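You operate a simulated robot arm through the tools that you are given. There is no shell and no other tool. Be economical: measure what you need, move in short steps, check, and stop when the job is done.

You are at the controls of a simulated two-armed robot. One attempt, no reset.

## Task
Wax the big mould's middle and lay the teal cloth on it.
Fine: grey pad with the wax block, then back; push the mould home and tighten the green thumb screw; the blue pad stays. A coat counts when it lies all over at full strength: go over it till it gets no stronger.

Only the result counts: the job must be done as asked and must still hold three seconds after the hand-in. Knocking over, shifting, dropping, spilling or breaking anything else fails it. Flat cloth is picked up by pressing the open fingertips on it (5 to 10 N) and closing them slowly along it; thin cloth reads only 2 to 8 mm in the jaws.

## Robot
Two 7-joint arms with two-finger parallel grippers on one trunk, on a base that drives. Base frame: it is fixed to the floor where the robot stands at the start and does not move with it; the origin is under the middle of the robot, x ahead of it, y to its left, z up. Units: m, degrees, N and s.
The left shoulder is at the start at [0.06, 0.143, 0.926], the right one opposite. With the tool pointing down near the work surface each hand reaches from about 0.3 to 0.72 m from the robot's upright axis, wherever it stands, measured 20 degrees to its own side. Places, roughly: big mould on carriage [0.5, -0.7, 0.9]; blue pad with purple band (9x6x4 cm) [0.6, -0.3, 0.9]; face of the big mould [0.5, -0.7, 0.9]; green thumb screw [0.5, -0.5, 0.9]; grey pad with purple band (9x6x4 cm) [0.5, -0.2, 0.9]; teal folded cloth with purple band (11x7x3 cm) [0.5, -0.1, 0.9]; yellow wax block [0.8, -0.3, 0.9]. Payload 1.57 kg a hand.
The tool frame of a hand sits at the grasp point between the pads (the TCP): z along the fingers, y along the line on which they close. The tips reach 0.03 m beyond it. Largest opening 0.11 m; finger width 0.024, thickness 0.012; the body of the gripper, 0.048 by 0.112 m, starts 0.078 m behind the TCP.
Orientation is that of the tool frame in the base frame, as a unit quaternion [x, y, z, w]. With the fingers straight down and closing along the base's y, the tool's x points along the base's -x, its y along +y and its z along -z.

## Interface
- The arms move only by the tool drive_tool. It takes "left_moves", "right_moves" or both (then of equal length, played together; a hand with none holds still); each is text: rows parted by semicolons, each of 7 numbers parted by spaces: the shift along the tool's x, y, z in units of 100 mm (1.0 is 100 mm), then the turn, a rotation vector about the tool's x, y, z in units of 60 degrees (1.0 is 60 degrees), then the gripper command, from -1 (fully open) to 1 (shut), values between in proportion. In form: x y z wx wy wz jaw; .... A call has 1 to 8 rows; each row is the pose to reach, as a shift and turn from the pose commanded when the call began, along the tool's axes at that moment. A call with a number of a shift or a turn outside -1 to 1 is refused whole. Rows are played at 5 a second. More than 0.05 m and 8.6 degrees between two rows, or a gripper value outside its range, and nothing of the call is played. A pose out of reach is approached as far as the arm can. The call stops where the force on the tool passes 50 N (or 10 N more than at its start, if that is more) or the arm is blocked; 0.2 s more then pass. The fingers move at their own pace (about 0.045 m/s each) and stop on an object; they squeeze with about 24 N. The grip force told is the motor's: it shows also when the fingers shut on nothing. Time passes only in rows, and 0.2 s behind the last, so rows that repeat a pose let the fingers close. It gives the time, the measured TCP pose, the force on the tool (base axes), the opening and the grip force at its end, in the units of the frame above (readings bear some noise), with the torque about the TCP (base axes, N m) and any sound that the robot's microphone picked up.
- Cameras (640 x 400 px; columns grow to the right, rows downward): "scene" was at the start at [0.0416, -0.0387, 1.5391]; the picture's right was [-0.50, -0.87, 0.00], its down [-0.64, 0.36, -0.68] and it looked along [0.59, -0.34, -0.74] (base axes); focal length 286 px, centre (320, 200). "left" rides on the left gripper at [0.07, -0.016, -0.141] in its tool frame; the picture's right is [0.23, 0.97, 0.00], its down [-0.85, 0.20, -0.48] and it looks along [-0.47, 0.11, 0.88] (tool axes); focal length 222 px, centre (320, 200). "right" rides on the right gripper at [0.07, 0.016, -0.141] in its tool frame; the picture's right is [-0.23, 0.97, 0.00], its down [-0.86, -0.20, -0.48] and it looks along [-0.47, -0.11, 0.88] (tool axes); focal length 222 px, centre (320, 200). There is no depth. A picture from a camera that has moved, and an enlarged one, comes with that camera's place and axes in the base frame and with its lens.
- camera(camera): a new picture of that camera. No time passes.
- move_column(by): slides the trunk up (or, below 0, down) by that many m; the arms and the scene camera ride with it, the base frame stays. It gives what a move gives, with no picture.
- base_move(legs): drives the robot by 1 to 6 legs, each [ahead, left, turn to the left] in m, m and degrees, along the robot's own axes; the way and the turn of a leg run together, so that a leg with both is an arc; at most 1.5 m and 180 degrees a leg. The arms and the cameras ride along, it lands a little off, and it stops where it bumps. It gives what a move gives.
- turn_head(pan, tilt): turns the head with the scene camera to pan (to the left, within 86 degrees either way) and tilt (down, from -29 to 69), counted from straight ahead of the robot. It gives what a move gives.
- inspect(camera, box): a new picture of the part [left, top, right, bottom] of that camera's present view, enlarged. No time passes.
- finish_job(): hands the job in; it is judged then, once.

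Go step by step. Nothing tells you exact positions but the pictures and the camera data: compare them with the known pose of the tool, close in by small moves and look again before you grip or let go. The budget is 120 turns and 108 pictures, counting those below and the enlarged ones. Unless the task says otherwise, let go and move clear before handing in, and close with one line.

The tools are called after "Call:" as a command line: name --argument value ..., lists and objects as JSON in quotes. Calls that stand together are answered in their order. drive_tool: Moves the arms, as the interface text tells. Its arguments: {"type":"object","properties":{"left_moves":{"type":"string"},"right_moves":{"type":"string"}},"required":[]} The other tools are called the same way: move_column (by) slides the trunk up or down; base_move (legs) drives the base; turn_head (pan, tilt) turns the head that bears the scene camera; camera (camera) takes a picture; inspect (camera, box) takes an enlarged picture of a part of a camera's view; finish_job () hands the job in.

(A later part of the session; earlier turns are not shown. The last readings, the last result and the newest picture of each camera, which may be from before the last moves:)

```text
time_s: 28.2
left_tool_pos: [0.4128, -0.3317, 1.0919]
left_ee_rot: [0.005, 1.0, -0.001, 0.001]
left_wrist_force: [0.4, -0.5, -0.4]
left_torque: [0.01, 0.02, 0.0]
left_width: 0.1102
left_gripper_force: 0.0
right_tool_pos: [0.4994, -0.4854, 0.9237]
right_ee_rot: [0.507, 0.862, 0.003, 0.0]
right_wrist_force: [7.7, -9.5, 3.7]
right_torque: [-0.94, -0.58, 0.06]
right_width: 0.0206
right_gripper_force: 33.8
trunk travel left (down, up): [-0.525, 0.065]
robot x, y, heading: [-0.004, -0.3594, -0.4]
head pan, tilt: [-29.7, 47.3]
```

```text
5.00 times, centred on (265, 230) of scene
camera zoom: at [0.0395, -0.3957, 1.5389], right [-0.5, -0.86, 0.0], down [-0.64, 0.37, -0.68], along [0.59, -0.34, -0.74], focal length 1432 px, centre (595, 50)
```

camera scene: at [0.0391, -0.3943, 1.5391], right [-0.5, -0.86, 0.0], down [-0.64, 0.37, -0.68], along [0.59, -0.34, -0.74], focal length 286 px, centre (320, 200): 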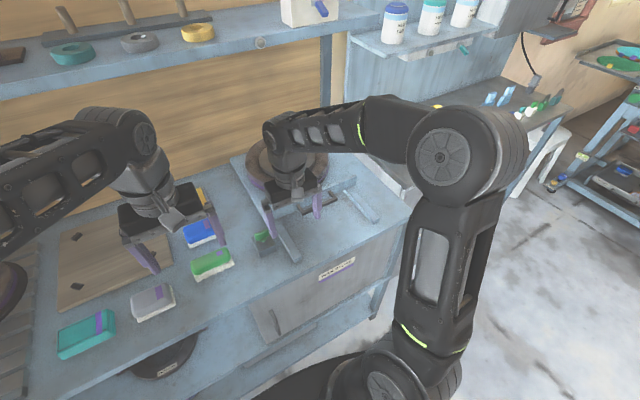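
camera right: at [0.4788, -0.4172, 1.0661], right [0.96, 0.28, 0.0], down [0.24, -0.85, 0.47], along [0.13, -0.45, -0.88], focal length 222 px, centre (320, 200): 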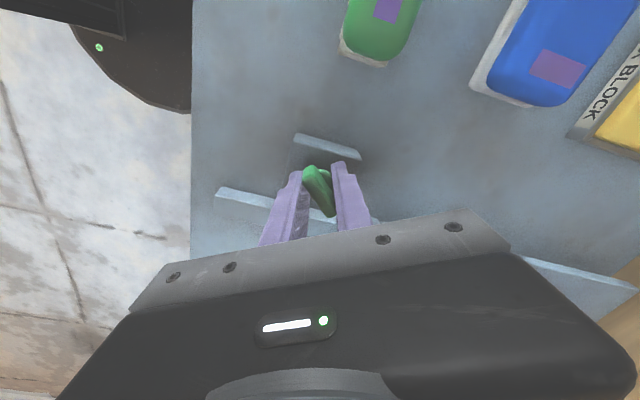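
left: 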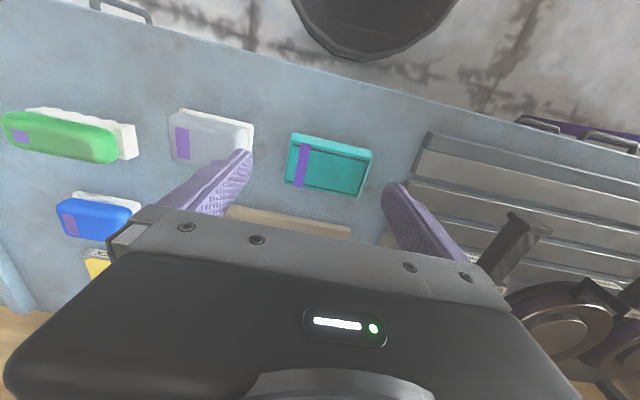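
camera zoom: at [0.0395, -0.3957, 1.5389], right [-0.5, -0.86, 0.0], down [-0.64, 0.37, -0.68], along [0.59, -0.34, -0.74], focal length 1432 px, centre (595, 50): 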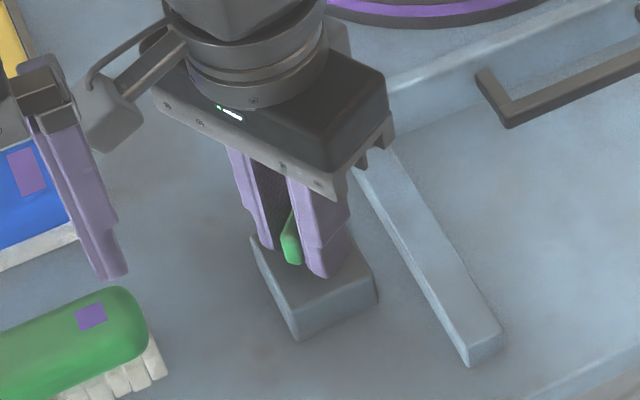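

The fingertips were holding the round boss below the wing. I reopen, align with the wing, raise a bit, and regrip on the wing itself.

Call:
drive_tool --right_moves "0 0 0 0 0 0 -0.4; 0 0 -0.12 0 0 0 -0.4; 0 0 -0.12 0 0 -0.12 -0.4; 0 0 -0.12 0 0 -0.25 -0.4; 0 0 -0.12 0 0 -0.38 -0.4; 0 0 -0.12 0 0 -0.42 0; 0 0 -0.12 0 0 -0.42 1; 0 0 -0.12 0 0 -0.42 1"

Call:
drive_tool --right_moves "0 0 0 0 0 0 1; 0 0 0 0 0 0 1; 0 0 0 0 0 0 1"

Call:
inspect --camera "right" --box '[260, 120, 380, 240]'

```text
time_s: 30.0
left_tool_pos: [0.4125, -0.3288, 1.0917]
left_ee_rot: [0.005, 1.0, -0.001, 0.0]
left_wrist_force: [-0.1, 0.7, -0.8]
left_torque: [-0.02, 0.0, -0.03]
left_width: 0.1101
left_gripper_force: 0.1
right_tool_pos: [0.4991, -0.4866, 0.9356]
right_ee_rot: [0.306, 0.952, 0.003, 0.0]
right_wrist_force: [-1.3, -3.9, -0.8]
right_torque: [-0.12, 0.03, -0.01]
right_width: 0.0122
right_gripper_force: 2.5
trunk travel left (down, up): [-0.525, 0.065]
robot x, y, heading: [-0.0031, -0.3567, -0.4]
head pan, tilt: [-29.7, 47.3]
```

```text
time_s: 30.8
left_tool_pos: [0.4122, -0.331, 1.091]
left_ee_rot: [0.004, 1.0, 0.0, 0.002]
left_wrist_force: [0.1, 0.3, 0.8]
left_torque: [0.01, 0.01, -0.01]
left_width: 0.1099
left_gripper_force: 0.0
right_tool_pos: [0.4987, -0.487, 0.9371]
right_ee_rot: [0.306, 0.952, 0.003, 0.0]
right_wrist_force: [-1.7, -5.5, 1.6]
right_torque: [-0.66, 0.52, 0.03]
right_width: 0.0108
right_gripper_force: 28.9
trunk travel left (down, up): [-0.525, 0.065]
robot x, y, heading: [-0.0043, -0.3556, -0.6]
head pan, tilt: [-29.7, 47.3]
```

```text
3.33 times, centred on (320, 180) of right
camera zoom: at [0.4515, -0.4331, 1.0782], right [0.75, 0.66, 0.01], down [0.58, -0.66, 0.48], along [0.32, -0.35, -0.88], focal length 740 px, centre (320, 267)
```

zoom: 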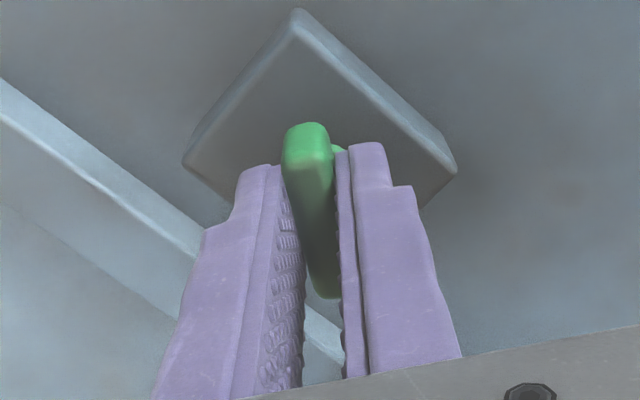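

Now the wing itself is gripped (11 mm). I turn further clockwise, watching for a stop.

Call:
drive_tool --right_moves "0 0 0 0 0 0.125 1; 0 0 0 0 0 0.25 1; 0 0 0 0 0 0.375 1; 0 0 0 0 0 0.5 1; 0 0 0 0 0 0.5 1"

Call:
inspect --camera "right" --box '[260, 120, 380, 240]'

```text
time_s: 32.0
left_tool_pos: [0.4122, -0.3304, 1.0914]
left_ee_rot: [0.005, 1.0, 0.0, 0.0]
left_wrist_force: [0.4, 0.0, 0.4]
left_torque: [0.0, 0.0, 0.0]
left_width: 0.1099
left_gripper_force: 0.0
right_tool_pos: [0.4987, -0.4862, 0.9368]
right_ee_rot: [0.542, 0.84, 0.002, -0.001]
right_wrist_force: [-1.8, -6.5, -8.0]
right_torque: [-0.62, 0.33, -0.04]
right_width: 0.0108
right_gripper_force: 28.0
trunk travel left (down, up): [-0.525, 0.065]
robot x, y, heading: [-0.0048, -0.3545, -0.4]
head pan, tilt: [-29.7, 47.3]
```

```text
3.33 times, centred on (320, 180) of right
camera zoom: at [0.4854, -0.4166, 1.0785], right [0.98, 0.19, 0.0], down [0.17, -0.86, 0.47], along [0.09, -0.46, -0.88], focal length 740 px, centre (320, 267)
```

zoom: 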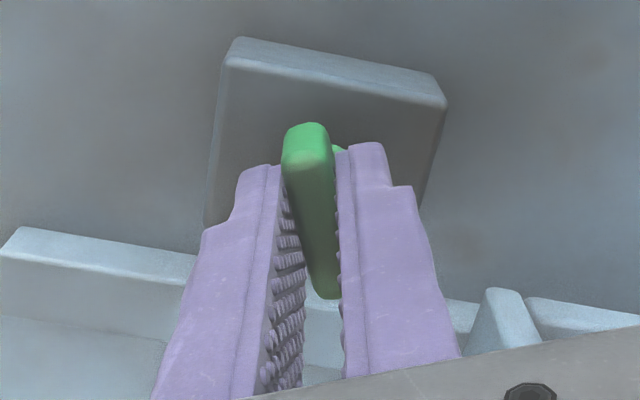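

It turns along without resistance yet. I continue.

Call:
drive_tool --right_moves "0 0 0 0 0 0.125 1; 0 0 0 0 0 0.25 1; 0 0 0 0 0 0.375 1; 0 0 0 0 0 0.5 1; 0 0 0 0 0 0.625 1; 0 0 0 0 0 0.75 1; 0 0 0 0 0 0.875 1; 0 0 0 0 0 1 1"

Call:
inspect --camera "right" --box '[260, 120, 380, 240]'

```text
time_s: 33.8
left_tool_pos: [0.4136, -0.3288, 1.0921]
left_ee_rot: [0.003, 1.0, 0.0, 0.0]
left_wrist_force: [0.7, 0.2, -0.2]
left_torque: [0.03, 0.01, 0.01]
left_width: 0.1102
left_gripper_force: 0.0
right_tool_pos: [0.5016, -0.4809, 0.937]
right_ee_rot: [0.889, 0.458, 0.005, -0.003]
right_wrist_force: [5.8, 12.9, -5.0]
right_torque: [0.58, 0.24, 1.26]
right_width: 0.0261
right_gripper_force: 36.7
trunk travel left (down, up): [-0.525, 0.065]
robot x, y, heading: [-0.0019, -0.3549, -0.3]
head pan, tilt: [-29.7, 47.3]
```

```text
3.33 times, centred on (320, 180) of right
camera zoom: at [0.5538, -0.4349, 1.08], right [0.66, -0.75, 0.0], down [-0.66, -0.58, 0.47], along [-0.35, -0.31, -0.88], focal length 740 px, centre (320, 267)
```

zoom: 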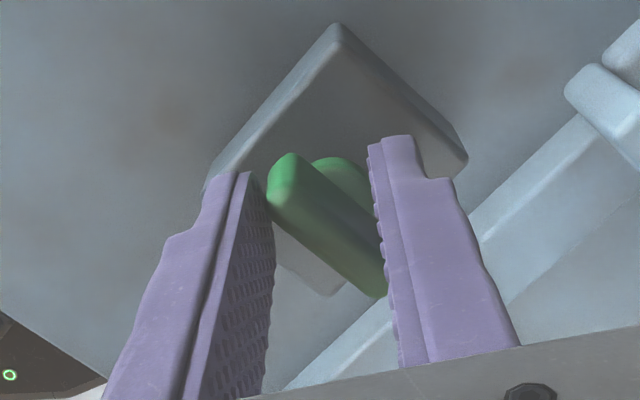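

The torque rose to 1.3 N m and the wing forced the jaws open, so the screw is tight. I let go and rise.

Call:
drive_tool --right_moves "0 0 0 0 0 0 -1; 0 0 0 0 0 0 -1; 0 0 0 0 0 0 -1; 0 0 -0.4 0 0 0 -1; 0 0 -0.8 0 0 0 -1; 0 0 -1 0 0 0 -1"

Call:
drive_tool --right_moves "0 0 0 0 0 -0.125 -1; 0 0 0 0 0 -0.25 -1; 0 0 0 0 0 -0.375 -1; 0 0 0 0 0 -0.5 -1; 0 0 0 0 0 -0.625 -1; 0 0 0 0 0 -0.75 -1; 0 0 0 0 0 -0.875 -1; 0 0 0 0 0 -1 -1"

Call:
drive_tool --right_moves "0 0 0 0 0 -0.125 -1; 0 0 0 0 0 -0.25 -1; 0 0 0 0 0 -0.375 -1; 0 0 0 0 0 -0.5 -1; 0 0 0 0 0 -0.625 -1; 0 0 0 0 0 -0.75 -1; 0 0 0 0 0 -0.875 -1; 0 0 0 0 0 -1 -1"

Call:
camera --camera "scene"

Call:
camera --camera "left"

```text
time_s: 35.2
left_tool_pos: [0.4125, -0.331, 1.0922]
left_ee_rot: [0.005, 1.0, -0.001, 0.0]
left_wrist_force: [0.5, -0.1, 0.8]
left_torque: [0.01, -0.01, -0.02]
left_width: 0.11
left_gripper_force: 0.0
right_tool_pos: [0.4984, -0.4859, 1.0371]
right_ee_rot: [0.889, 0.458, 0.004, -0.002]
right_wrist_force: [-0.2, -0.2, -0.1]
right_torque: [-0.03, 0.06, 0.0]
right_width: 0.11
right_gripper_force: 0.0
trunk travel left (down, up): [-0.525, 0.065]
robot x, y, heading: [-0.0032, -0.356, -0.8]
head pan, tilt: [-29.7, 47.3]
```

```text
time_s: 37.0
left_tool_pos: [0.4116, -0.331, 1.0912]
left_ee_rot: [0.005, 1.0, -0.001, 0.001]
left_wrist_force: [-0.1, -0.2, -0.4]
left_torque: [-0.02, -0.01, 0.0]
left_width: 0.1101
left_gripper_force: 0.1
right_tool_pos: [0.4999, -0.4873, 1.0364]
right_ee_rot: [0.541, 0.841, 0.004, -0.001]
right_wrist_force: [-0.2, -0.5, -0.4]
right_torque: [-0.02, 0.04, 0.0]
right_width: 0.1099
right_gripper_force: 0.1
trunk travel left (down, up): [-0.525, 0.065]
robot x, y, heading: [0.0003, -0.3551, -0.6]
head pan, tilt: [-29.7, 47.3]
```

```text
time_s: 38.8
left_tool_pos: [0.4127, -0.3298, 1.0908]
left_ee_rot: [0.005, 1.0, -0.001, 0.002]
left_wrist_force: [0.0, -0.5, 0.3]
left_torque: [0.03, -0.04, -0.01]
left_width: 0.11
left_gripper_force: 0.0
right_tool_pos: [0.5, -0.4851, 1.0379]
right_ee_rot: [0.048, 0.999, 0.003, 0.001]
right_wrist_force: [-0.3, 0.2, 0.5]
right_torque: [0.0, 0.02, 0.04]
right_width: 0.1101
right_gripper_force: 0.0
trunk travel left (down, up): [-0.525, 0.065]
robot x, y, heading: [-0.002, -0.3606, -0.7]
head pan, tilt: [-29.7, 47.3]
```

```text
69 pictures are left
camera scene: at [0.039, -0.3947, 1.5391], right [-0.5, -0.86, 0.0], down [-0.64, 0.37, -0.68], along [0.59, -0.34, -0.74], focal length 286 px, centre (320, 200)
```

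scene: 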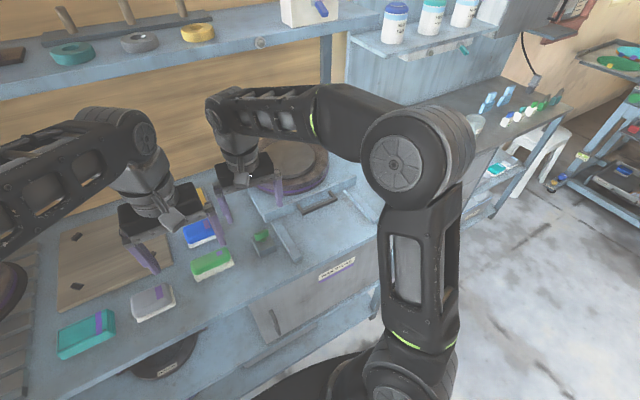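

```text
68 pictures are left
camera left: at [0.343, -0.3459, 1.2319], right [-0.22, 0.98, 0.0], down [0.86, 0.19, 0.48], along [0.47, 0.1, -0.88], focal length 222 px, centre (320, 200)
```

left: 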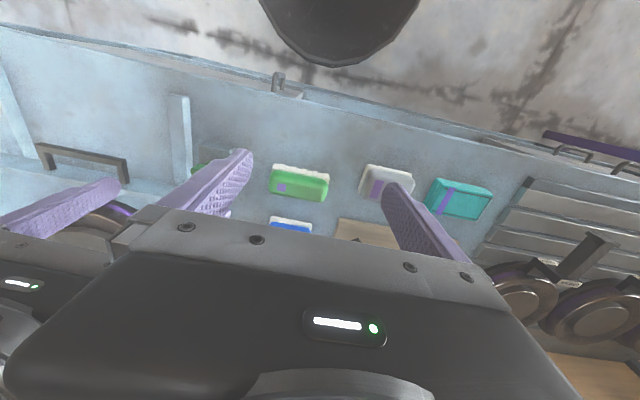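

The screw is done. Now the pad: I move the left hand aside, drive back left, then forward a little so the right hand can reach grey pad and wax block.

Call:
drive_tool --left_moves "0 0.5 0 0 0 0 -1; 0.2 1 0 0 0 0 -1; 0.4 1 0 0 0 0 -1; 0.5 1 0 0 0 0 -1"

Call:
drive_tool --left_moves "0 0.5 0 0 0 0 -1; 0 1 0 0 0 0 -1; 0 1 0 0 0 0 -1"

Call:
base_move --legs '[[0, 0.28, 0], [0.08, 0, 0]]'

Call:
camera --camera "scene"

Call:
camera --camera "right"

```text
refused: row 2 steps farther than a row can; nothing moved
```

```text
time_s: 39.6
left_tool_pos: [0.4146, -0.2306, 1.0912]
left_ee_rot: [0.004, 1.0, 0.0, 0.001]
left_wrist_force: [0.3, 0.0, -0.6]
left_torque: [-0.02, 0.01, 0.01]
left_width: 0.11
left_gripper_force: 0.1
right_tool_pos: [0.5004, -0.4854, 1.0361]
right_ee_rot: [0.048, 0.999, 0.003, 0.001]
right_wrist_force: [0.5, -0.8, -0.2]
right_torque: [-0.01, 0.0, 0.01]
right_width: 0.1101
right_gripper_force: 0.1
trunk travel left (down, up): [-0.525, 0.065]
robot x, y, heading: [-0.0011, -0.3556, -0.4]
head pan, tilt: [-29.7, 47.3]
```

```text
time_s: 42.2
left_tool_pos: [0.4949, 0.0473, 1.0904]
left_ee_rot: [0.003, 1.0, 0.0, 0.001]
left_wrist_force: [0.8, -0.7, -0.5]
left_torque: [-0.01, 0.03, 0.02]
left_width: 0.1098
left_gripper_force: 0.0
right_tool_pos: [0.5821, -0.2093, 1.0352]
right_ee_rot: [0.049, 0.999, 0.003, 0.0]
right_wrist_force: [1.0, 0.2, -0.9]
right_torque: [-0.01, 0.06, 0.01]
right_width: 0.1101
right_gripper_force: 0.0
trunk travel left (down, up): [-0.525, 0.065]
robot x, y, heading: [0.0762, -0.0796, -0.1]
head pan, tilt: [-29.7, 47.3]
```

```text
67 pictures are left
camera scene: at [0.1219, -0.1185, 1.539], right [-0.5, -0.86, 0.0], down [-0.64, 0.37, -0.68], along [0.59, -0.34, -0.74], focal length 286 px, centre (320, 200)
```

scene: 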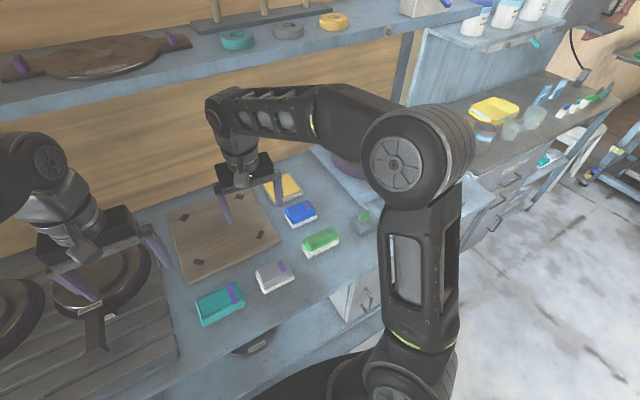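

```text
66 pictures are left
camera right: at [0.5136, -0.1868, 1.1777], right [0.32, 0.95, 0.01], down [0.83, -0.28, 0.48], along [0.45, -0.15, -0.88], focal length 222 px, centre (320, 200)
```

right: 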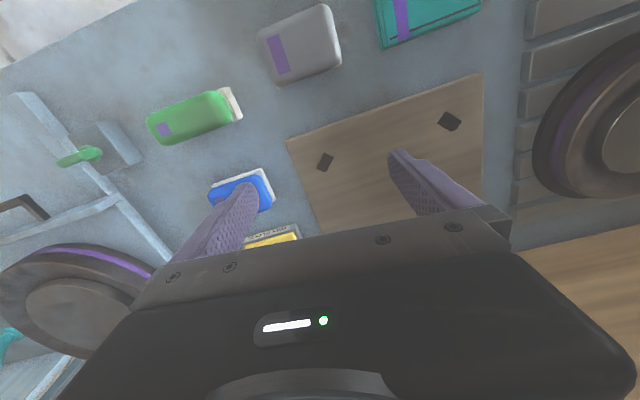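

I zoom on the pad and cloth for exact poses.

Call:
inspect --camera "scene" --box '[185, 220, 345, 330]'

Call:
inspect --camera "right" --box '[130, 0, 370, 150]'

Call:
inspect --camera "scene" --box '[250, 140, 370, 250]'

```text
3.64 times, centred on (265, 275) of scene
camera zoom: at [0.1219, -0.1185, 1.539], right [-0.5, -0.86, 0.0], down [-0.64, 0.37, -0.68], along [0.59, -0.34, -0.74], focal length 1042 px, centre (520, -73)
```

zoom: 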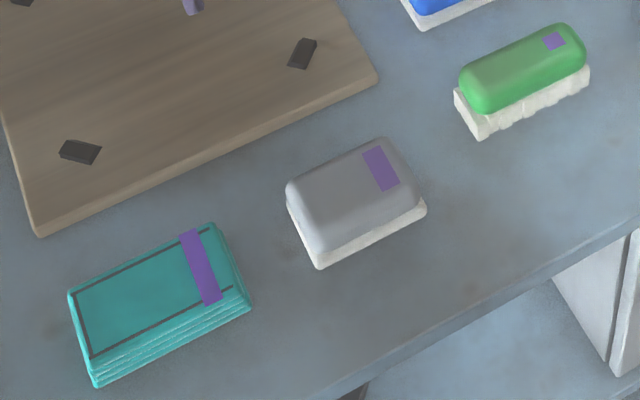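

```text
2.67 times, centred on (250, 75) of right
camera zoom: at [0.5136, -0.1868, 1.1777], right [0.32, 0.95, 0.01], down [0.83, -0.28, 0.48], along [0.45, -0.15, -0.88], focal length 592 px, centre (507, 533)
```

zoom: 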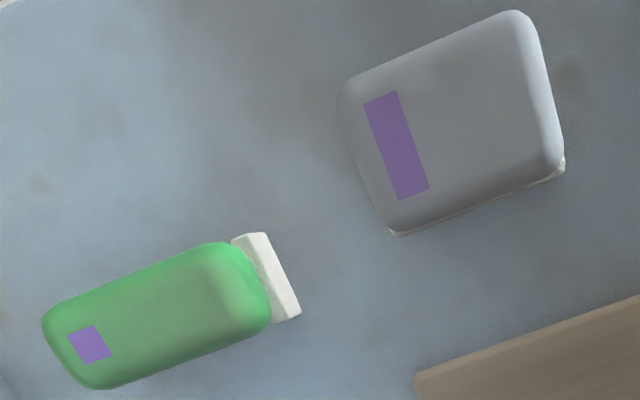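

```text
3.64 times, centred on (310, 195) of scene
camera zoom: at [0.1219, -0.1185, 1.539], right [-0.5, -0.86, 0.0], down [-0.64, 0.37, -0.68], along [0.59, -0.34, -0.74], focal length 1042 px, centre (356, 218)
```

zoom: 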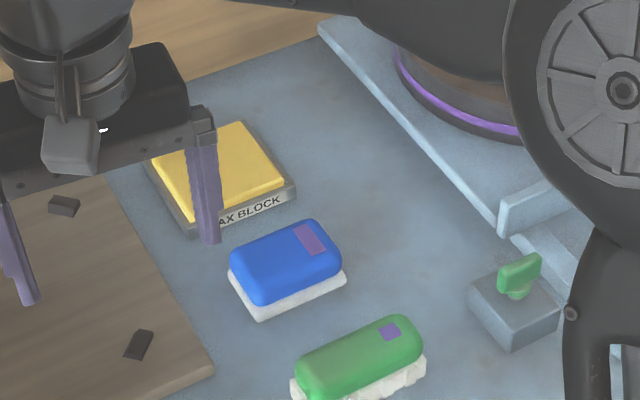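

The grey pad's top is centred near (0.477, -0.195), long side along y; I'll grip it across its ends with the neutral orientation. I align the right hand above it.

Call:
drive_tool --right_moves "0.4 0.02 0 0 0 -0.05 -1; 0.8 0.04 0 0 0 -0.092 -1; 1 0.04 0 0 0 -0.092 -1; 1 0.04 0.2 0 0 -0.092 -1; 1 0.04 0.4 0 0 -0.092 -1; 1 0.04 0.4 0 0 -0.092 -1"

Call:
camera --camera "right"

Call:
inspect --camera "scene" --box '[185, 210, 345, 320]'

```text
time_s: 43.6
left_tool_pos: [0.4953, 0.0468, 1.0901]
left_ee_rot: [0.004, 1.0, 0.0, 0.001]
left_wrist_force: [0.6, 0.2, 0.6]
left_torque: [-0.02, 0.02, -0.01]
left_width: 0.1099
left_gripper_force: 0.1
right_tool_pos: [0.4824, -0.1931, 0.9954]
right_ee_rot: [0.001, 1.0, 0.004, 0.001]
right_wrist_force: [0.5, -1.0, 0.1]
right_torque: [0.02, -0.06, 0.02]
right_width: 0.1098
right_gripper_force: 0.1
trunk travel left (down, up): [-0.525, 0.065]
robot x, y, heading: [0.0786, -0.0822, -0.3]
head pan, tilt: [-29.7, 47.3]
```

```text
62 pictures are left
camera right: at [0.4107, -0.1784, 1.1365], right [0.23, 0.97, 0.01], down [0.85, -0.2, 0.48], along [0.47, -0.1, -0.88], focal length 222 px, centre (320, 200)
```

right: 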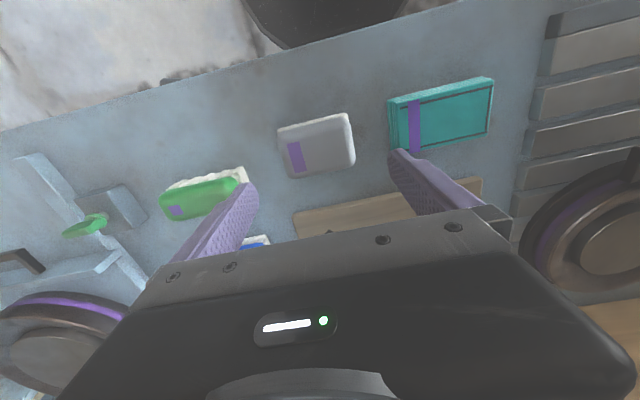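

```text
3.64 times, centred on (265, 265) of scene
camera zoom: at [0.12, -0.1184, 1.5391], right [-0.5, -0.86, 0.0], down [-0.64, 0.37, -0.68], along [0.59, -0.34, -0.74], focal length 1042 px, centre (520, -36)
```

zoom: 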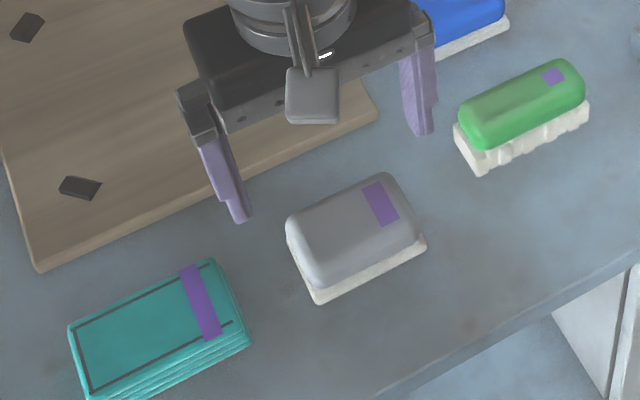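

Fingers will straddle the pad with about 1.4 cm to the cloth. I descend and close.

Call:
drive_tool --right_moves "0.085 -0.02 0.3 0 0 0 -1; 0.085 -0.02 0.6 0 0 0 -1; 0.085 -0.02 0.8 0 0 0 -1; 0.085 -0.02 0.88 0 0 0 -1; 0.085 -0.02 0.88 0 0 0 0.2; 0.085 -0.02 0.88 0 0 0 0.4; 0.085 -0.02 0.88 0 0 0 0.6; 0.085 -0.02 0.88 0 0 0 0.6"

Call:
camera --camera "right"

Call:
inspect --camera "scene" --box '[185, 210, 345, 320]'

```text
time_s: 45.4
left_tool_pos: [0.4942, 0.0467, 1.0914]
left_ee_rot: [0.004, 1.0, -0.001, 0.001]
left_wrist_force: [-1.2, -0.4, 0.1]
left_torque: [-0.01, 0.01, 0.02]
left_width: 0.1102
left_gripper_force: 0.1
right_tool_pos: [0.4722, -0.1954, 0.9093]
right_ee_rot: [0.0, 1.0, 0.003, 0.001]
right_wrist_force: [-0.8, -0.1, 0.4]
right_torque: [0.0, -0.01, -0.05]
right_width: 0.0818
right_gripper_force: 23.8
trunk travel left (down, up): [-0.525, 0.065]
robot x, y, heading: [0.0774, -0.0775, -0.4]
head pan, tilt: [-29.7, 47.3]
```

```text
60 pictures are left
camera right: at [0.4023, -0.1797, 1.0503], right [0.23, 0.97, 0.01], down [0.85, -0.2, 0.48], along [0.47, -0.1, -0.88], focal length 222 px, centre (320, 200)
```

right: 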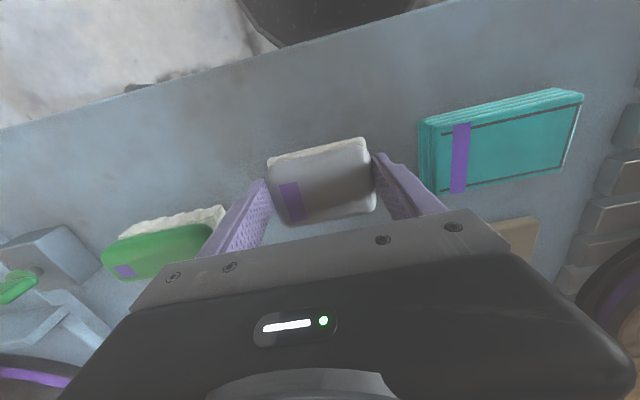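

```text
3.64 times, centred on (265, 265) of scene
camera zoom: at [0.1201, -0.1184, 1.5391], right [-0.5, -0.86, 0.0], down [-0.64, 0.37, -0.68], along [0.59, -0.34, -0.74], focal length 1042 px, centre (520, -36)
```

zoom: 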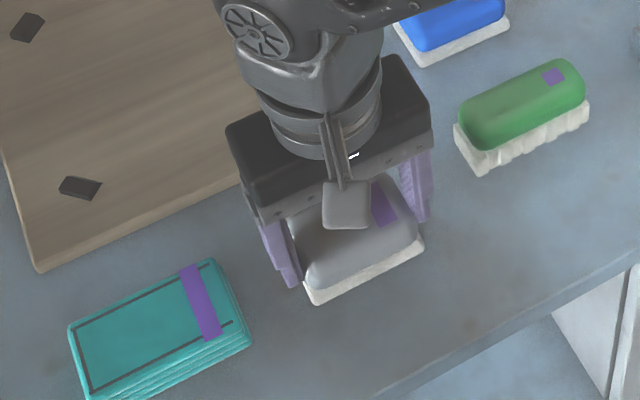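

The pad is gripped at 82 mm (home pose TCP 0.472, -0.195, 0.909). I lift it.

Call:
drive_tool --right_moves "0 0 -0.1 0 0 0 1; 0 0 -0.3 0 0 0 1; 0 0 -0.6 0 0 0 1; 0 0 -1 0 0 0 1; 0 0 -1 0 0 0 1"

Call:
base_move --legs '[[0.08, 0, 0]]'

Call:
camera --camera "scene"

```text
time_s: 46.6
left_tool_pos: [0.4952, 0.0462, 1.0916]
left_ee_rot: [0.004, 1.0, 0.0, 0.0]
left_wrist_force: [-1.2, 0.1, 0.1]
left_torque: [0.01, 0.01, 0.02]
left_width: 0.1103
left_gripper_force: 0.0
right_tool_pos: [0.4715, -0.1964, 1.0083]
right_ee_rot: [0.0, 1.0, 0.003, 0.001]
right_wrist_force: [0.6, -0.4, -0.2]
right_torque: [-0.03, 0.01, 0.01]
right_width: 0.0822
right_gripper_force: 24.1
trunk travel left (down, up): [-0.525, 0.065]
robot x, y, heading: [0.0776, -0.0786, -0.3]
head pan, tilt: [-29.7, 47.3]
```

```text
time_s: 47.4
left_tool_pos: [0.4994, 0.0463, 1.0928]
left_ee_rot: [0.003, 1.0, -0.001, 0.001]
left_wrist_force: [0.6, 0.1, -0.2]
left_torque: [-0.01, -0.01, 0.03]
left_width: 0.11
left_gripper_force: 0.0
right_tool_pos: [0.4752, -0.1967, 1.0093]
right_ee_rot: [0.0, 1.0, 0.003, 0.0]
right_wrist_force: [-0.1, -0.4, -0.7]
right_torque: [0.03, -0.02, -0.01]
right_width: 0.0821
right_gripper_force: 23.8
trunk travel left (down, up): [-0.525, 0.065]
robot x, y, heading: [0.0811, -0.0823, -0.7]
head pan, tilt: [-29.7, 47.3]
stopped in leg 1: the robot was blocked; the commanded pose is now the measured one
```

```text
58 pictures are left
camera scene: at [0.1233, -0.1184, 1.5391], right [-0.5, -0.86, 0.0], down [-0.64, 0.37, -0.68], along [0.59, -0.34, -0.74], focal length 286 px, centre (320, 200)
```

scene: 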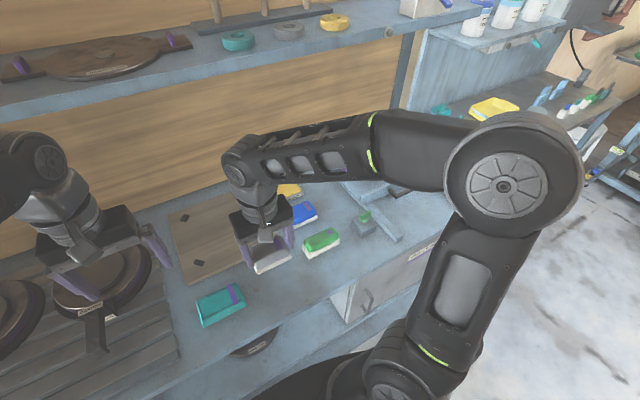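

The base is blocked at x 0.08, so that's the limit. I raise the trunk for reach and drive right so the wax lies ahead of the right shoulder.

Call:
move_column --by 0.05

Call:
base_move --legs '[[-0.005, -0.12, 0.5]]'

Call:
drive_tool --right_moves "-0.4 0 0.1 0 0 0 1; -0.7 -0.1 0.2 0 0 0 1; -1 -0.2 0.3 0 0 0 1; -1 -0.3 0.3 0 0 0 1"

Call:
camera --camera "scene"

Call:
camera --camera "right"

```text
time_s: 48.3
left_tool_pos: [0.4982, 0.047, 1.1401]
left_ee_rot: [0.004, 1.0, -0.001, 0.0]
left_wrist_force: [0.4, -0.4, -0.4]
left_torque: [0.01, -0.03, 0.0]
left_width: 0.1101
left_gripper_force: 0.1
right_tool_pos: [0.4739, -0.1978, 1.0585]
right_ee_rot: [0.0, 1.0, 0.004, 0.0]
right_wrist_force: [0.0, 0.6, -1.1]
right_torque: [0.02, 0.01, 0.01]
right_width: 0.0822
right_gripper_force: 23.7
trunk travel left (down, up): [-0.575, 0.015]
robot x, y, heading: [0.0787, -0.0811, -0.5]
head pan, tilt: [-29.7, 47.3]
```

```text
time_s: 49.5
left_tool_pos: [0.4918, -0.0699, 1.1418]
left_ee_rot: [-0.001, 1.0, 0.0, 0.001]
left_wrist_force: [-0.6, -0.4, 0.5]
left_torque: [0.01, -0.01, 0.01]
left_width: 0.1097
left_gripper_force: 0.0
right_tool_pos: [0.4695, -0.3131, 1.0593]
right_ee_rot: [-0.005, 1.0, 0.003, 0.0]
right_wrist_force: [-0.3, -1.2, -0.9]
right_torque: [0.06, 0.0, 0.0]
right_width: 0.0821
right_gripper_force: 23.7
trunk travel left (down, up): [-0.575, 0.015]
robot x, y, heading: [0.0777, -0.1943, 0.3]
head pan, tilt: [-29.7, 47.3]
```

```text
time_s: 50.5
left_tool_pos: [0.4904, -0.0674, 1.1412]
left_ee_rot: [-0.001, 1.0, -0.001, 0.001]
left_wrist_force: [0.1, 0.8, 0.3]
left_torque: [-0.01, 0.03, 0.01]
left_width: 0.1099
left_gripper_force: 0.0
right_tool_pos: [0.5715, -0.3417, 1.0294]
right_ee_rot: [-0.005, 1.0, 0.003, 0.001]
right_wrist_force: [-1.2, 0.3, -0.1]
right_torque: [-0.01, -0.04, -0.01]
right_width: 0.0822
right_gripper_force: 23.5
trunk travel left (down, up): [-0.575, 0.015]
robot x, y, heading: [0.0761, -0.1968, 0.2]
head pan, tilt: [-29.7, 47.3]
```

```text
57 pictures are left
camera scene: at [0.1175, -0.2367, 1.5891], right [-0.49, -0.87, 0.0], down [-0.64, 0.36, -0.68], along [0.59, -0.33, -0.73], focal length 286 px, centre (320, 200)
```

scene: 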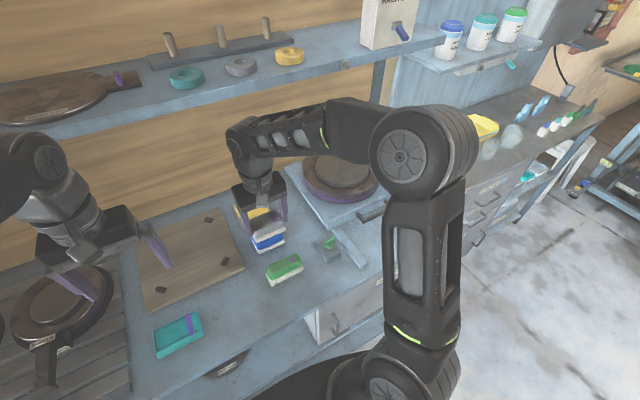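

```text
56 pictures are left
camera right: at [0.5001, -0.3265, 1.1706], right [0.22, 0.98, 0.01], down [0.86, -0.2, 0.48], along [0.47, -0.1, -0.88], focal length 222 px, centre (320, 200)
```

right: 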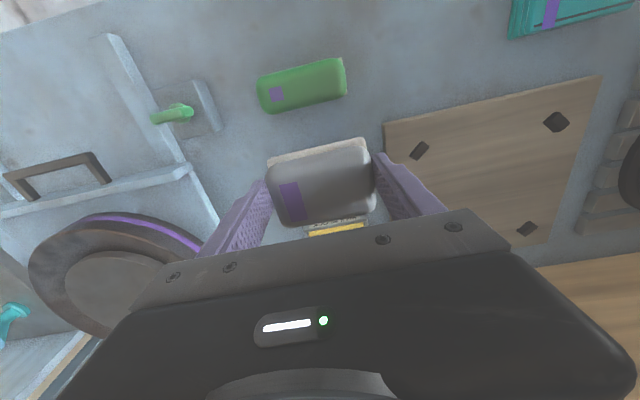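

Wax centre is near (0.753, -0.344). I move over it, then descend to contact.

Call:
drive_tool --right_moves "-0.45 0 0.1 0 0 0 1; -0.9 0 0.2 0 0 0 1; -1 0 0.2 0 0 0 1"

Call:
drive_tool --right_moves "-0.4 0 0.1 0 0 0 1; -0.78 0 0.2 0 0 0 1; -0.78 0 0.2 0 0 0 1"

Call:
inspect --camera "scene" --box '[180, 90, 400, 260]'

```text
time_s: 51.3
left_tool_pos: [0.4925, -0.068, 1.1416]
left_ee_rot: [0.0, 1.0, -0.001, 0.001]
left_wrist_force: [0.0, 0.4, -0.6]
left_torque: [-0.03, -0.04, -0.02]
left_width: 0.1099
left_gripper_force: 0.1
right_tool_pos: [0.6708, -0.3401, 1.0093]
right_ee_rot: [-0.005, 1.0, 0.003, 0.0]
right_wrist_force: [-0.1, 0.6, -0.4]
right_torque: [0.02, 0.01, 0.04]
right_width: 0.0822
right_gripper_force: 23.8
trunk travel left (down, up): [-0.575, 0.015]
robot x, y, heading: [0.077, -0.2034, 0.2]
head pan, tilt: [-29.7, 47.3]
```

```text
time_s: 52.1
left_tool_pos: [0.4915, -0.0683, 1.141]
left_ee_rot: [-0.001, 1.0, -0.001, 0.003]
left_wrist_force: [-0.5, 0.4, -0.4]
left_torque: [-0.03, 0.02, -0.02]
left_width: 0.11
left_gripper_force: 0.1
right_tool_pos: [0.7491, -0.3387, 0.989]
right_ee_rot: [-0.004, 1.0, 0.004, 0.001]
right_wrist_force: [-0.5, 1.0, -1.0]
right_torque: [0.0, 0.02, 0.0]
right_width: 0.0822
right_gripper_force: 24.1
trunk travel left (down, up): [-0.575, 0.015]
robot x, y, heading: [0.0794, -0.2013, 0.2]
head pan, tilt: [-29.7, 47.3]
```

```text
2.35 times, centred on (290, 175) of scene
camera zoom: at [0.1179, -0.2364, 1.5891], right [-0.49, -0.87, 0.0], down [-0.64, 0.36, -0.68], along [0.59, -0.34, -0.73], focal length 674 px, centre (391, 259)
```

zoom: 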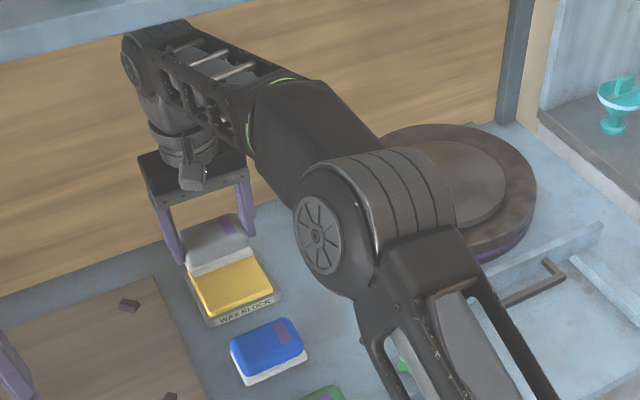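

The pad is above the wax. I descend slowly to make contact.

Call:
drive_tool --right_moves "0.1 -0.03 0.2 0 0 0 1; 0.1 -0.03 0.4 0 0 0 1; 0.1 -0.03 0.48 0 0 0 1; 0.1 -0.03 0.54 0 0 0 1; 0.1 -0.03 0.58 0 0 0 1; 0.1 -0.03 0.6 0 0 0 1"

Call:
inspect --camera "scene" --box '[200, 130, 320, 230]'

```text
time_s: 53.5
left_tool_pos: [0.4917, -0.0679, 1.1412]
left_ee_rot: [-0.001, 1.0, -0.001, 0.002]
left_wrist_force: [-1.0, 0.3, 0.3]
left_torque: [-0.04, -0.02, 0.02]
left_width: 0.1103
left_gripper_force: 0.1
right_tool_pos: [0.7415, -0.3412, 0.9293]
right_ee_rot: [-0.004, 1.0, 0.003, 0.001]
right_wrist_force: [-0.7, -0.5, 4.4]
right_torque: [-0.23, 0.03, -0.04]
right_width: 0.0819
right_gripper_force: 24.2
trunk travel left (down, up): [-0.575, 0.015]
robot x, y, heading: [0.0757, -0.1977, 0.1]
head pan, tilt: [-29.7, 47.3]
```

```text
4.00 times, centred on (260, 180) of scene
camera zoom: at [0.118, -0.2363, 1.5892], right [-0.49, -0.87, 0.0], down [-0.64, 0.36, -0.68], along [0.59, -0.34, -0.73], focal length 1146 px, centre (560, 280)
```

zoom: 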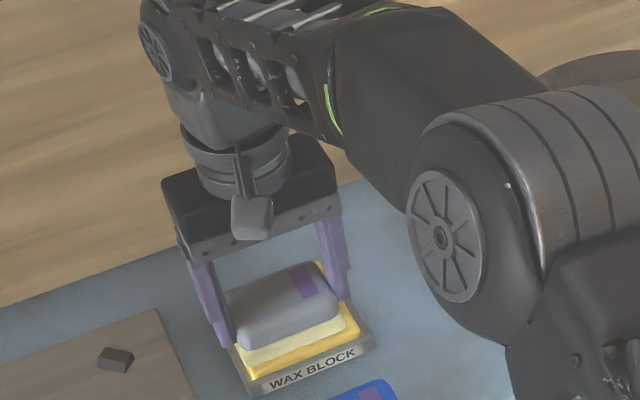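

Contact at 4 N and the foam is turning yellow. I press slightly more and rub.

Call:
drive_tool --right_moves "0 0 0.03 0 0 0 1; 0.15 0.1 0.03 0 0 0 1; -0.1 0.1 0.03 0 0 0 1; -0.1 -0.1 0.03 0 0 0 1; 0.15 -0.1 0.03 0 0 0 1; 0.15 0.1 0.03 0 0 0 1; -0.1 0 0.03 0 0 0 1; 0.05 0 0.03 0 0 0 1"

Call:
drive_tool --right_moves "0.1 0.1 0 0 0 0 1; -0.1 0.1 0 0 0 0 1; -0.1 -0.1 0 0 0 0 1; 0.1 -0.1 0 0 0 0 1; 0 0 0 0 0 0 1; 0 0 -0.4 0 0 0 1; 0 0 -0.8 0 0 0 1"

Call:
inspect --camera "scene" --box '[180, 110, 340, 230]'

```text
time_s: 55.3
left_tool_pos: [0.4922, -0.0671, 1.1407]
left_ee_rot: [-0.002, 1.0, -0.001, 0.003]
left_wrist_force: [0.2, -1.0, 0.5]
left_torque: [-0.01, -0.01, 0.01]
left_width: 0.11
left_gripper_force: 0.1
right_tool_pos: [0.7346, -0.3399, 0.9287]
right_ee_rot: [-0.005, 1.0, 0.004, 0.004]
right_wrist_force: [10.8, 2.0, 13.4]
right_torque: [-0.18, -0.16, 0.17]
right_width: 0.0819
right_gripper_force: 23.8
trunk travel left (down, up): [-0.575, 0.015]
robot x, y, heading: [0.0759, -0.198, 0.2]
head pan, tilt: [-29.7, 47.3]
```

```text
time_s: 56.9
left_tool_pos: [0.4925, -0.0675, 1.1406]
left_ee_rot: [-0.002, 1.0, -0.001, 0.001]
left_wrist_force: [-0.2, -0.6, 0.1]
left_torque: [0.01, 0.07, -0.02]
left_width: 0.1101
left_gripper_force: 0.0
right_tool_pos: [0.735, -0.342, 1.0066]
right_ee_rot: [-0.005, 1.0, 0.003, 0.001]
right_wrist_force: [-0.7, 0.4, -0.6]
right_torque: [0.01, 0.03, 0.01]
right_width: 0.0821
right_gripper_force: 23.9
trunk travel left (down, up): [-0.575, 0.015]
robot x, y, heading: [0.0769, -0.1985, 0.1]
head pan, tilt: [-29.7, 47.3]
```

```text
3.33 times, centred on (260, 170) of scene
camera zoom: at [0.119, -0.2361, 1.589], right [-0.49, -0.87, 0.0], down [-0.64, 0.36, -0.68], along [0.59, -0.34, -0.74], focal length 955 px, centre (520, 300)
```

zoom: 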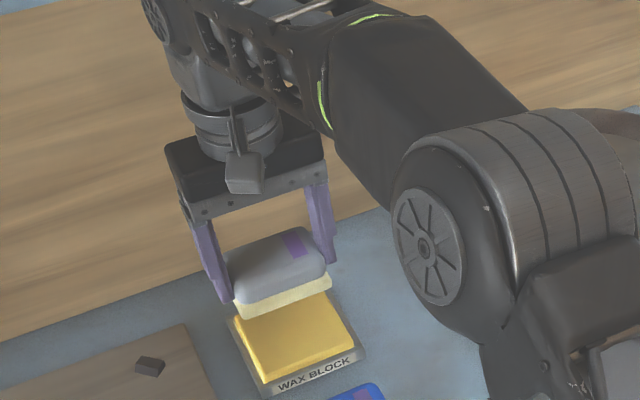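

The foam is loaded with wax. I raise the hand and drive right to the mould.

Call:
drive_tool --right_moves "0.3 0 -0.3 0 0 0 1; 0.5 0 -0.5 0 0 0 1; 0.5 0 -0.5 0 0 0 1"

Call:
base_move --legs '[[0, -0.34, 0]]'

Call:
camera --camera "scene"

Call:
camera --camera "right"

```text
time_s: 57.9
left_tool_pos: [0.4895, -0.0674, 1.1457]
left_ee_rot: [-0.001, 1.0, -0.001, 0.004]
left_wrist_force: [0.1, 0.5, 0.6]
left_torque: [-0.02, -0.12, -0.02]
left_width: 0.1097
left_gripper_force: 0.1
right_tool_pos: [0.6656, -0.3452, 1.0198]
right_ee_rot: [-0.007, 0.999, -0.008, -0.043]
right_wrist_force: [0.2, -0.8, -0.1]
right_torque: [0.03, 0.04, 0.01]
right_width: 0.0822
right_gripper_force: 24.0
trunk travel left (down, up): [-0.575, 0.015]
robot x, y, heading: [0.0755, -0.1976, 0.2]
head pan, tilt: [-29.7, 47.3]
stopped in row 3 (right hand): the arm was blocked; the commanded pose is now the measured one
```

```text
time_s: 60.2
left_tool_pos: [0.4943, -0.4129, 1.1407]
left_ee_rot: [-0.001, 1.0, 0.0, 0.001]
left_wrist_force: [-0.5, -0.5, 0.2]
left_torque: [0.0, 0.03, -0.01]
left_width: 0.1098
left_gripper_force: 0.0
right_tool_pos: [0.6704, -0.6885, 1.0174]
right_ee_rot: [-0.008, 0.999, -0.007, -0.04]
right_wrist_force: [0.6, 1.0, -0.3]
right_torque: [0.04, -0.01, 0.03]
right_width: 0.0824
right_gripper_force: 24.1
trunk travel left (down, up): [-0.575, 0.015]
robot x, y, heading: [0.077, -0.5453, 0.2]
head pan, tilt: [-29.7, 47.3]
```

```text
52 pictures are left
camera scene: at [0.121, -0.5813, 1.5889], right [-0.49, -0.87, 0.0], down [-0.64, 0.36, -0.68], along [0.59, -0.33, -0.74], focal length 286 px, centre (320, 200)
```

scene: 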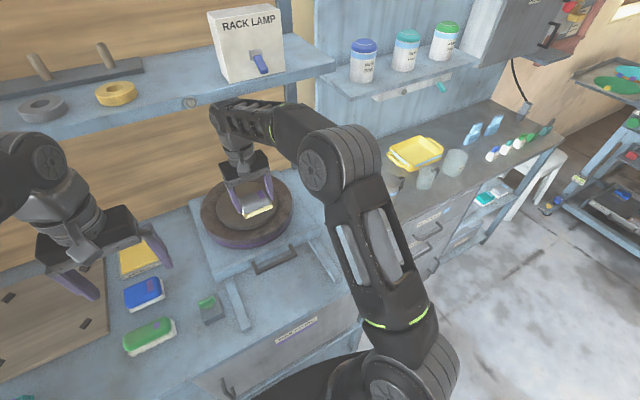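

```text
51 pictures are left
camera right: at [0.612, -0.6706, 1.164], right [0.21, 0.98, -0.03], down [0.89, -0.18, 0.41], along [0.4, -0.11, -0.91], focal length 222 px, centre (320, 200)
```

right: 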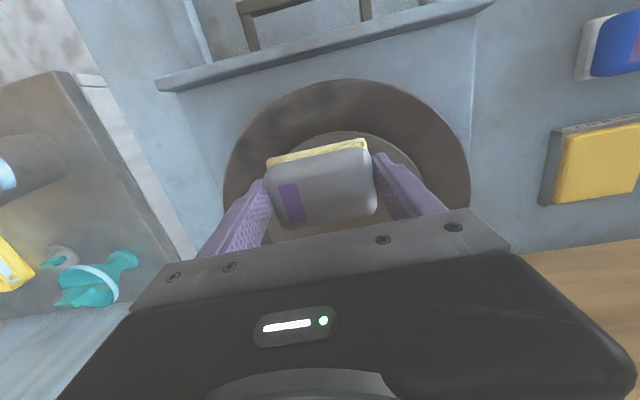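

The elbow brushed the shelf when rising, so I'll keep the hand low here. I zoom on the mould to measure its middle.

Call:
inspect --camera "scene" --box '[180, 90, 320, 260]'

Call:
inspect --camera "right" --box '[200, 60, 480, 240]'

```text
2.35 times, centred on (250, 175) of scene
camera zoom: at [0.121, -0.5813, 1.5889], right [-0.49, -0.87, 0.0], down [-0.64, 0.36, -0.68], along [0.59, -0.33, -0.74], focal length 674 px, centre (485, 259)
```

zoom: 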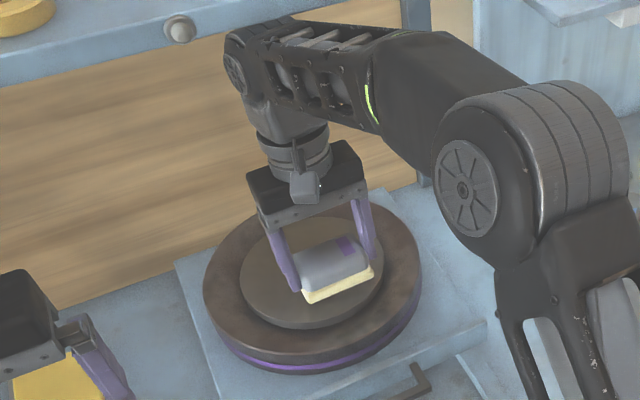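

```text
2.22 times, centred on (340, 150) of right
camera zoom: at [0.612, -0.6706, 1.164], right [0.21, 0.98, -0.03], down [0.89, -0.18, 0.41], along [0.4, -0.11, -0.91], focal length 494 px, centre (276, 311)
```

zoom: 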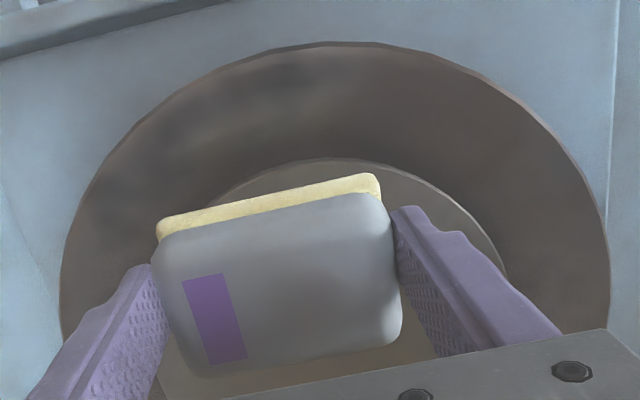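

Mould middle centre is about (0.738, -0.671), radius 0.093. I level the pad and test how far forward I can reach at this height.

Call:
drive_tool --right_moves "0 0 0 0 -0.077 0 1; -0.2 0.1 0.1 0 -0.077 0 1; -0.2 0.17 0.2 0 -0.077 0 1"

Call:
drive_tool --right_moves "-0.4 0 0.05 0 0 0 1; -0.8 0 0.05 0 0 0 1; -1 0 0.05 0 0 0 1; -1 0 0.05 0 0 0 1"

```text
time_s: 61.0
left_tool_pos: [0.4938, -0.4115, 1.1423]
left_ee_rot: [-0.002, 1.0, -0.001, 0.001]
left_wrist_force: [0.1, 1.0, -0.4]
left_torque: [-0.01, -0.02, -0.01]
left_width: 0.11
left_gripper_force: 0.0
right_tool_pos: [0.6886, -0.6706, 0.9965]
right_ee_rot: [-0.008, 1.0, -0.007, 0.001]
right_wrist_force: [-0.5, -0.3, -0.5]
right_torque: [-0.01, -0.01, -0.02]
right_width: 0.0819
right_gripper_force: 23.9
trunk travel left (down, up): [-0.575, 0.015]
robot x, y, heading: [0.0794, -0.5379, 0.2]
head pan, tilt: [-29.7, 47.3]
```

```text
time_s: 62.0
left_tool_pos: [0.4922, -0.4117, 1.1421]
left_ee_rot: [-0.001, 1.0, 0.0, 0.001]
left_wrist_force: [0.3, -0.4, -0.4]
left_torque: [0.0, 0.01, 0.02]
left_width: 0.1102
left_gripper_force: 0.1
right_tool_pos: [0.7492, -0.6719, 0.9913]
right_ee_rot: [-0.008, 1.0, -0.007, 0.001]
right_wrist_force: [-0.5, 0.5, 0.2]
right_torque: [0.02, -0.01, 0.0]
right_width: 0.082
right_gripper_force: 24.0
right hand out of reach, approached as far as the arm can: row 2, 3, 4
trunk travel left (down, up): [-0.575, 0.015]
robot x, y, heading: [0.0746, -0.5448, 0.1]
head pan, tilt: [-29.7, 47.3]
```

The forward limit is x 0.75, a few cm short. Turning the robot left brings its right shoulder forward, so I retract, back off slightly and turn 40°.

Call:
drive_tool --right_moves "0.4 -0.1 0 0 0 0 1; 0.8 -0.3 0 0 0 0 1; 1 -0.6 0 0 0 0 1; 1 -1 0 0 0 0 1; 1 -1 0 0 0 0 1"

Call:
base_move --legs '[[-0.02, 0, 0], [0, 0, 40]]'

Call:
camera --camera "scene"

```text
time_s: 63.2
left_tool_pos: [0.4927, -0.4123, 1.1415]
left_ee_rot: [-0.001, 1.0, -0.001, 0.002]
left_wrist_force: [0.4, -0.2, -0.2]
left_torque: [-0.02, -0.01, -0.02]
left_width: 0.11
left_gripper_force: 0.0
right_tool_pos: [0.6507, -0.7751, 0.9925]
right_ee_rot: [-0.008, 1.0, -0.006, 0.002]
right_wrist_force: [1.0, 0.6, 0.1]
right_torque: [-0.03, 0.02, 0.02]
right_width: 0.0821
right_gripper_force: 24.0
trunk travel left (down, up): [-0.575, 0.015]
robot x, y, heading: [0.0754, -0.5387, 0.2]
head pan, tilt: [-29.7, 47.3]
```

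```text
time_s: 65.8
left_tool_pos: [0.2927, -0.1753, 1.1418]
left_ee_rot: [-0.342, 0.94, 0.0, 0.001]
left_wrist_force: [-0.3, 0.6, -0.5]
left_torque: [-0.05, -0.03, 0.01]
left_width: 0.11
left_gripper_force: 0.0
right_tool_pos: [0.6456, -0.3522, 0.9929]
right_ee_rot: [-0.349, 0.937, -0.006, 0.004]
right_wrist_force: [-0.1, 1.1, 0.0]
right_torque: [-0.05, 0.0, 0.0]
right_width: 0.0819
right_gripper_force: 24.3
trunk travel left (down, up): [-0.575, 0.015]
robot x, y, heading: [0.0563, -0.5407, 40.2]
head pan, tilt: [-29.7, 47.3]
```

```text
48 pictures are left
camera scene: at [0.1155, -0.5458, 1.5891], right [0.18, -0.98, 0.0], down [-0.72, -0.13, -0.68], along [0.67, 0.12, -0.74], focal length 286 px, centre (320, 200)
```

scene: 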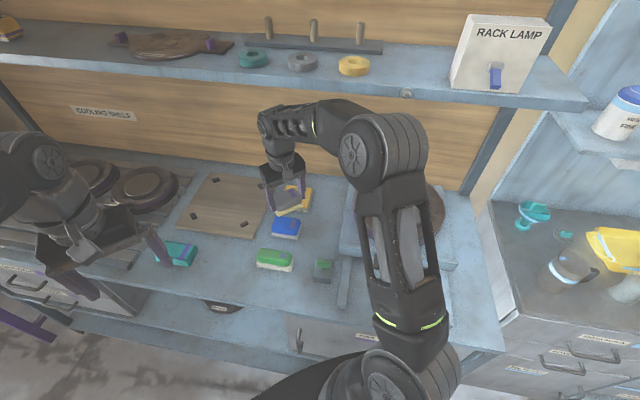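

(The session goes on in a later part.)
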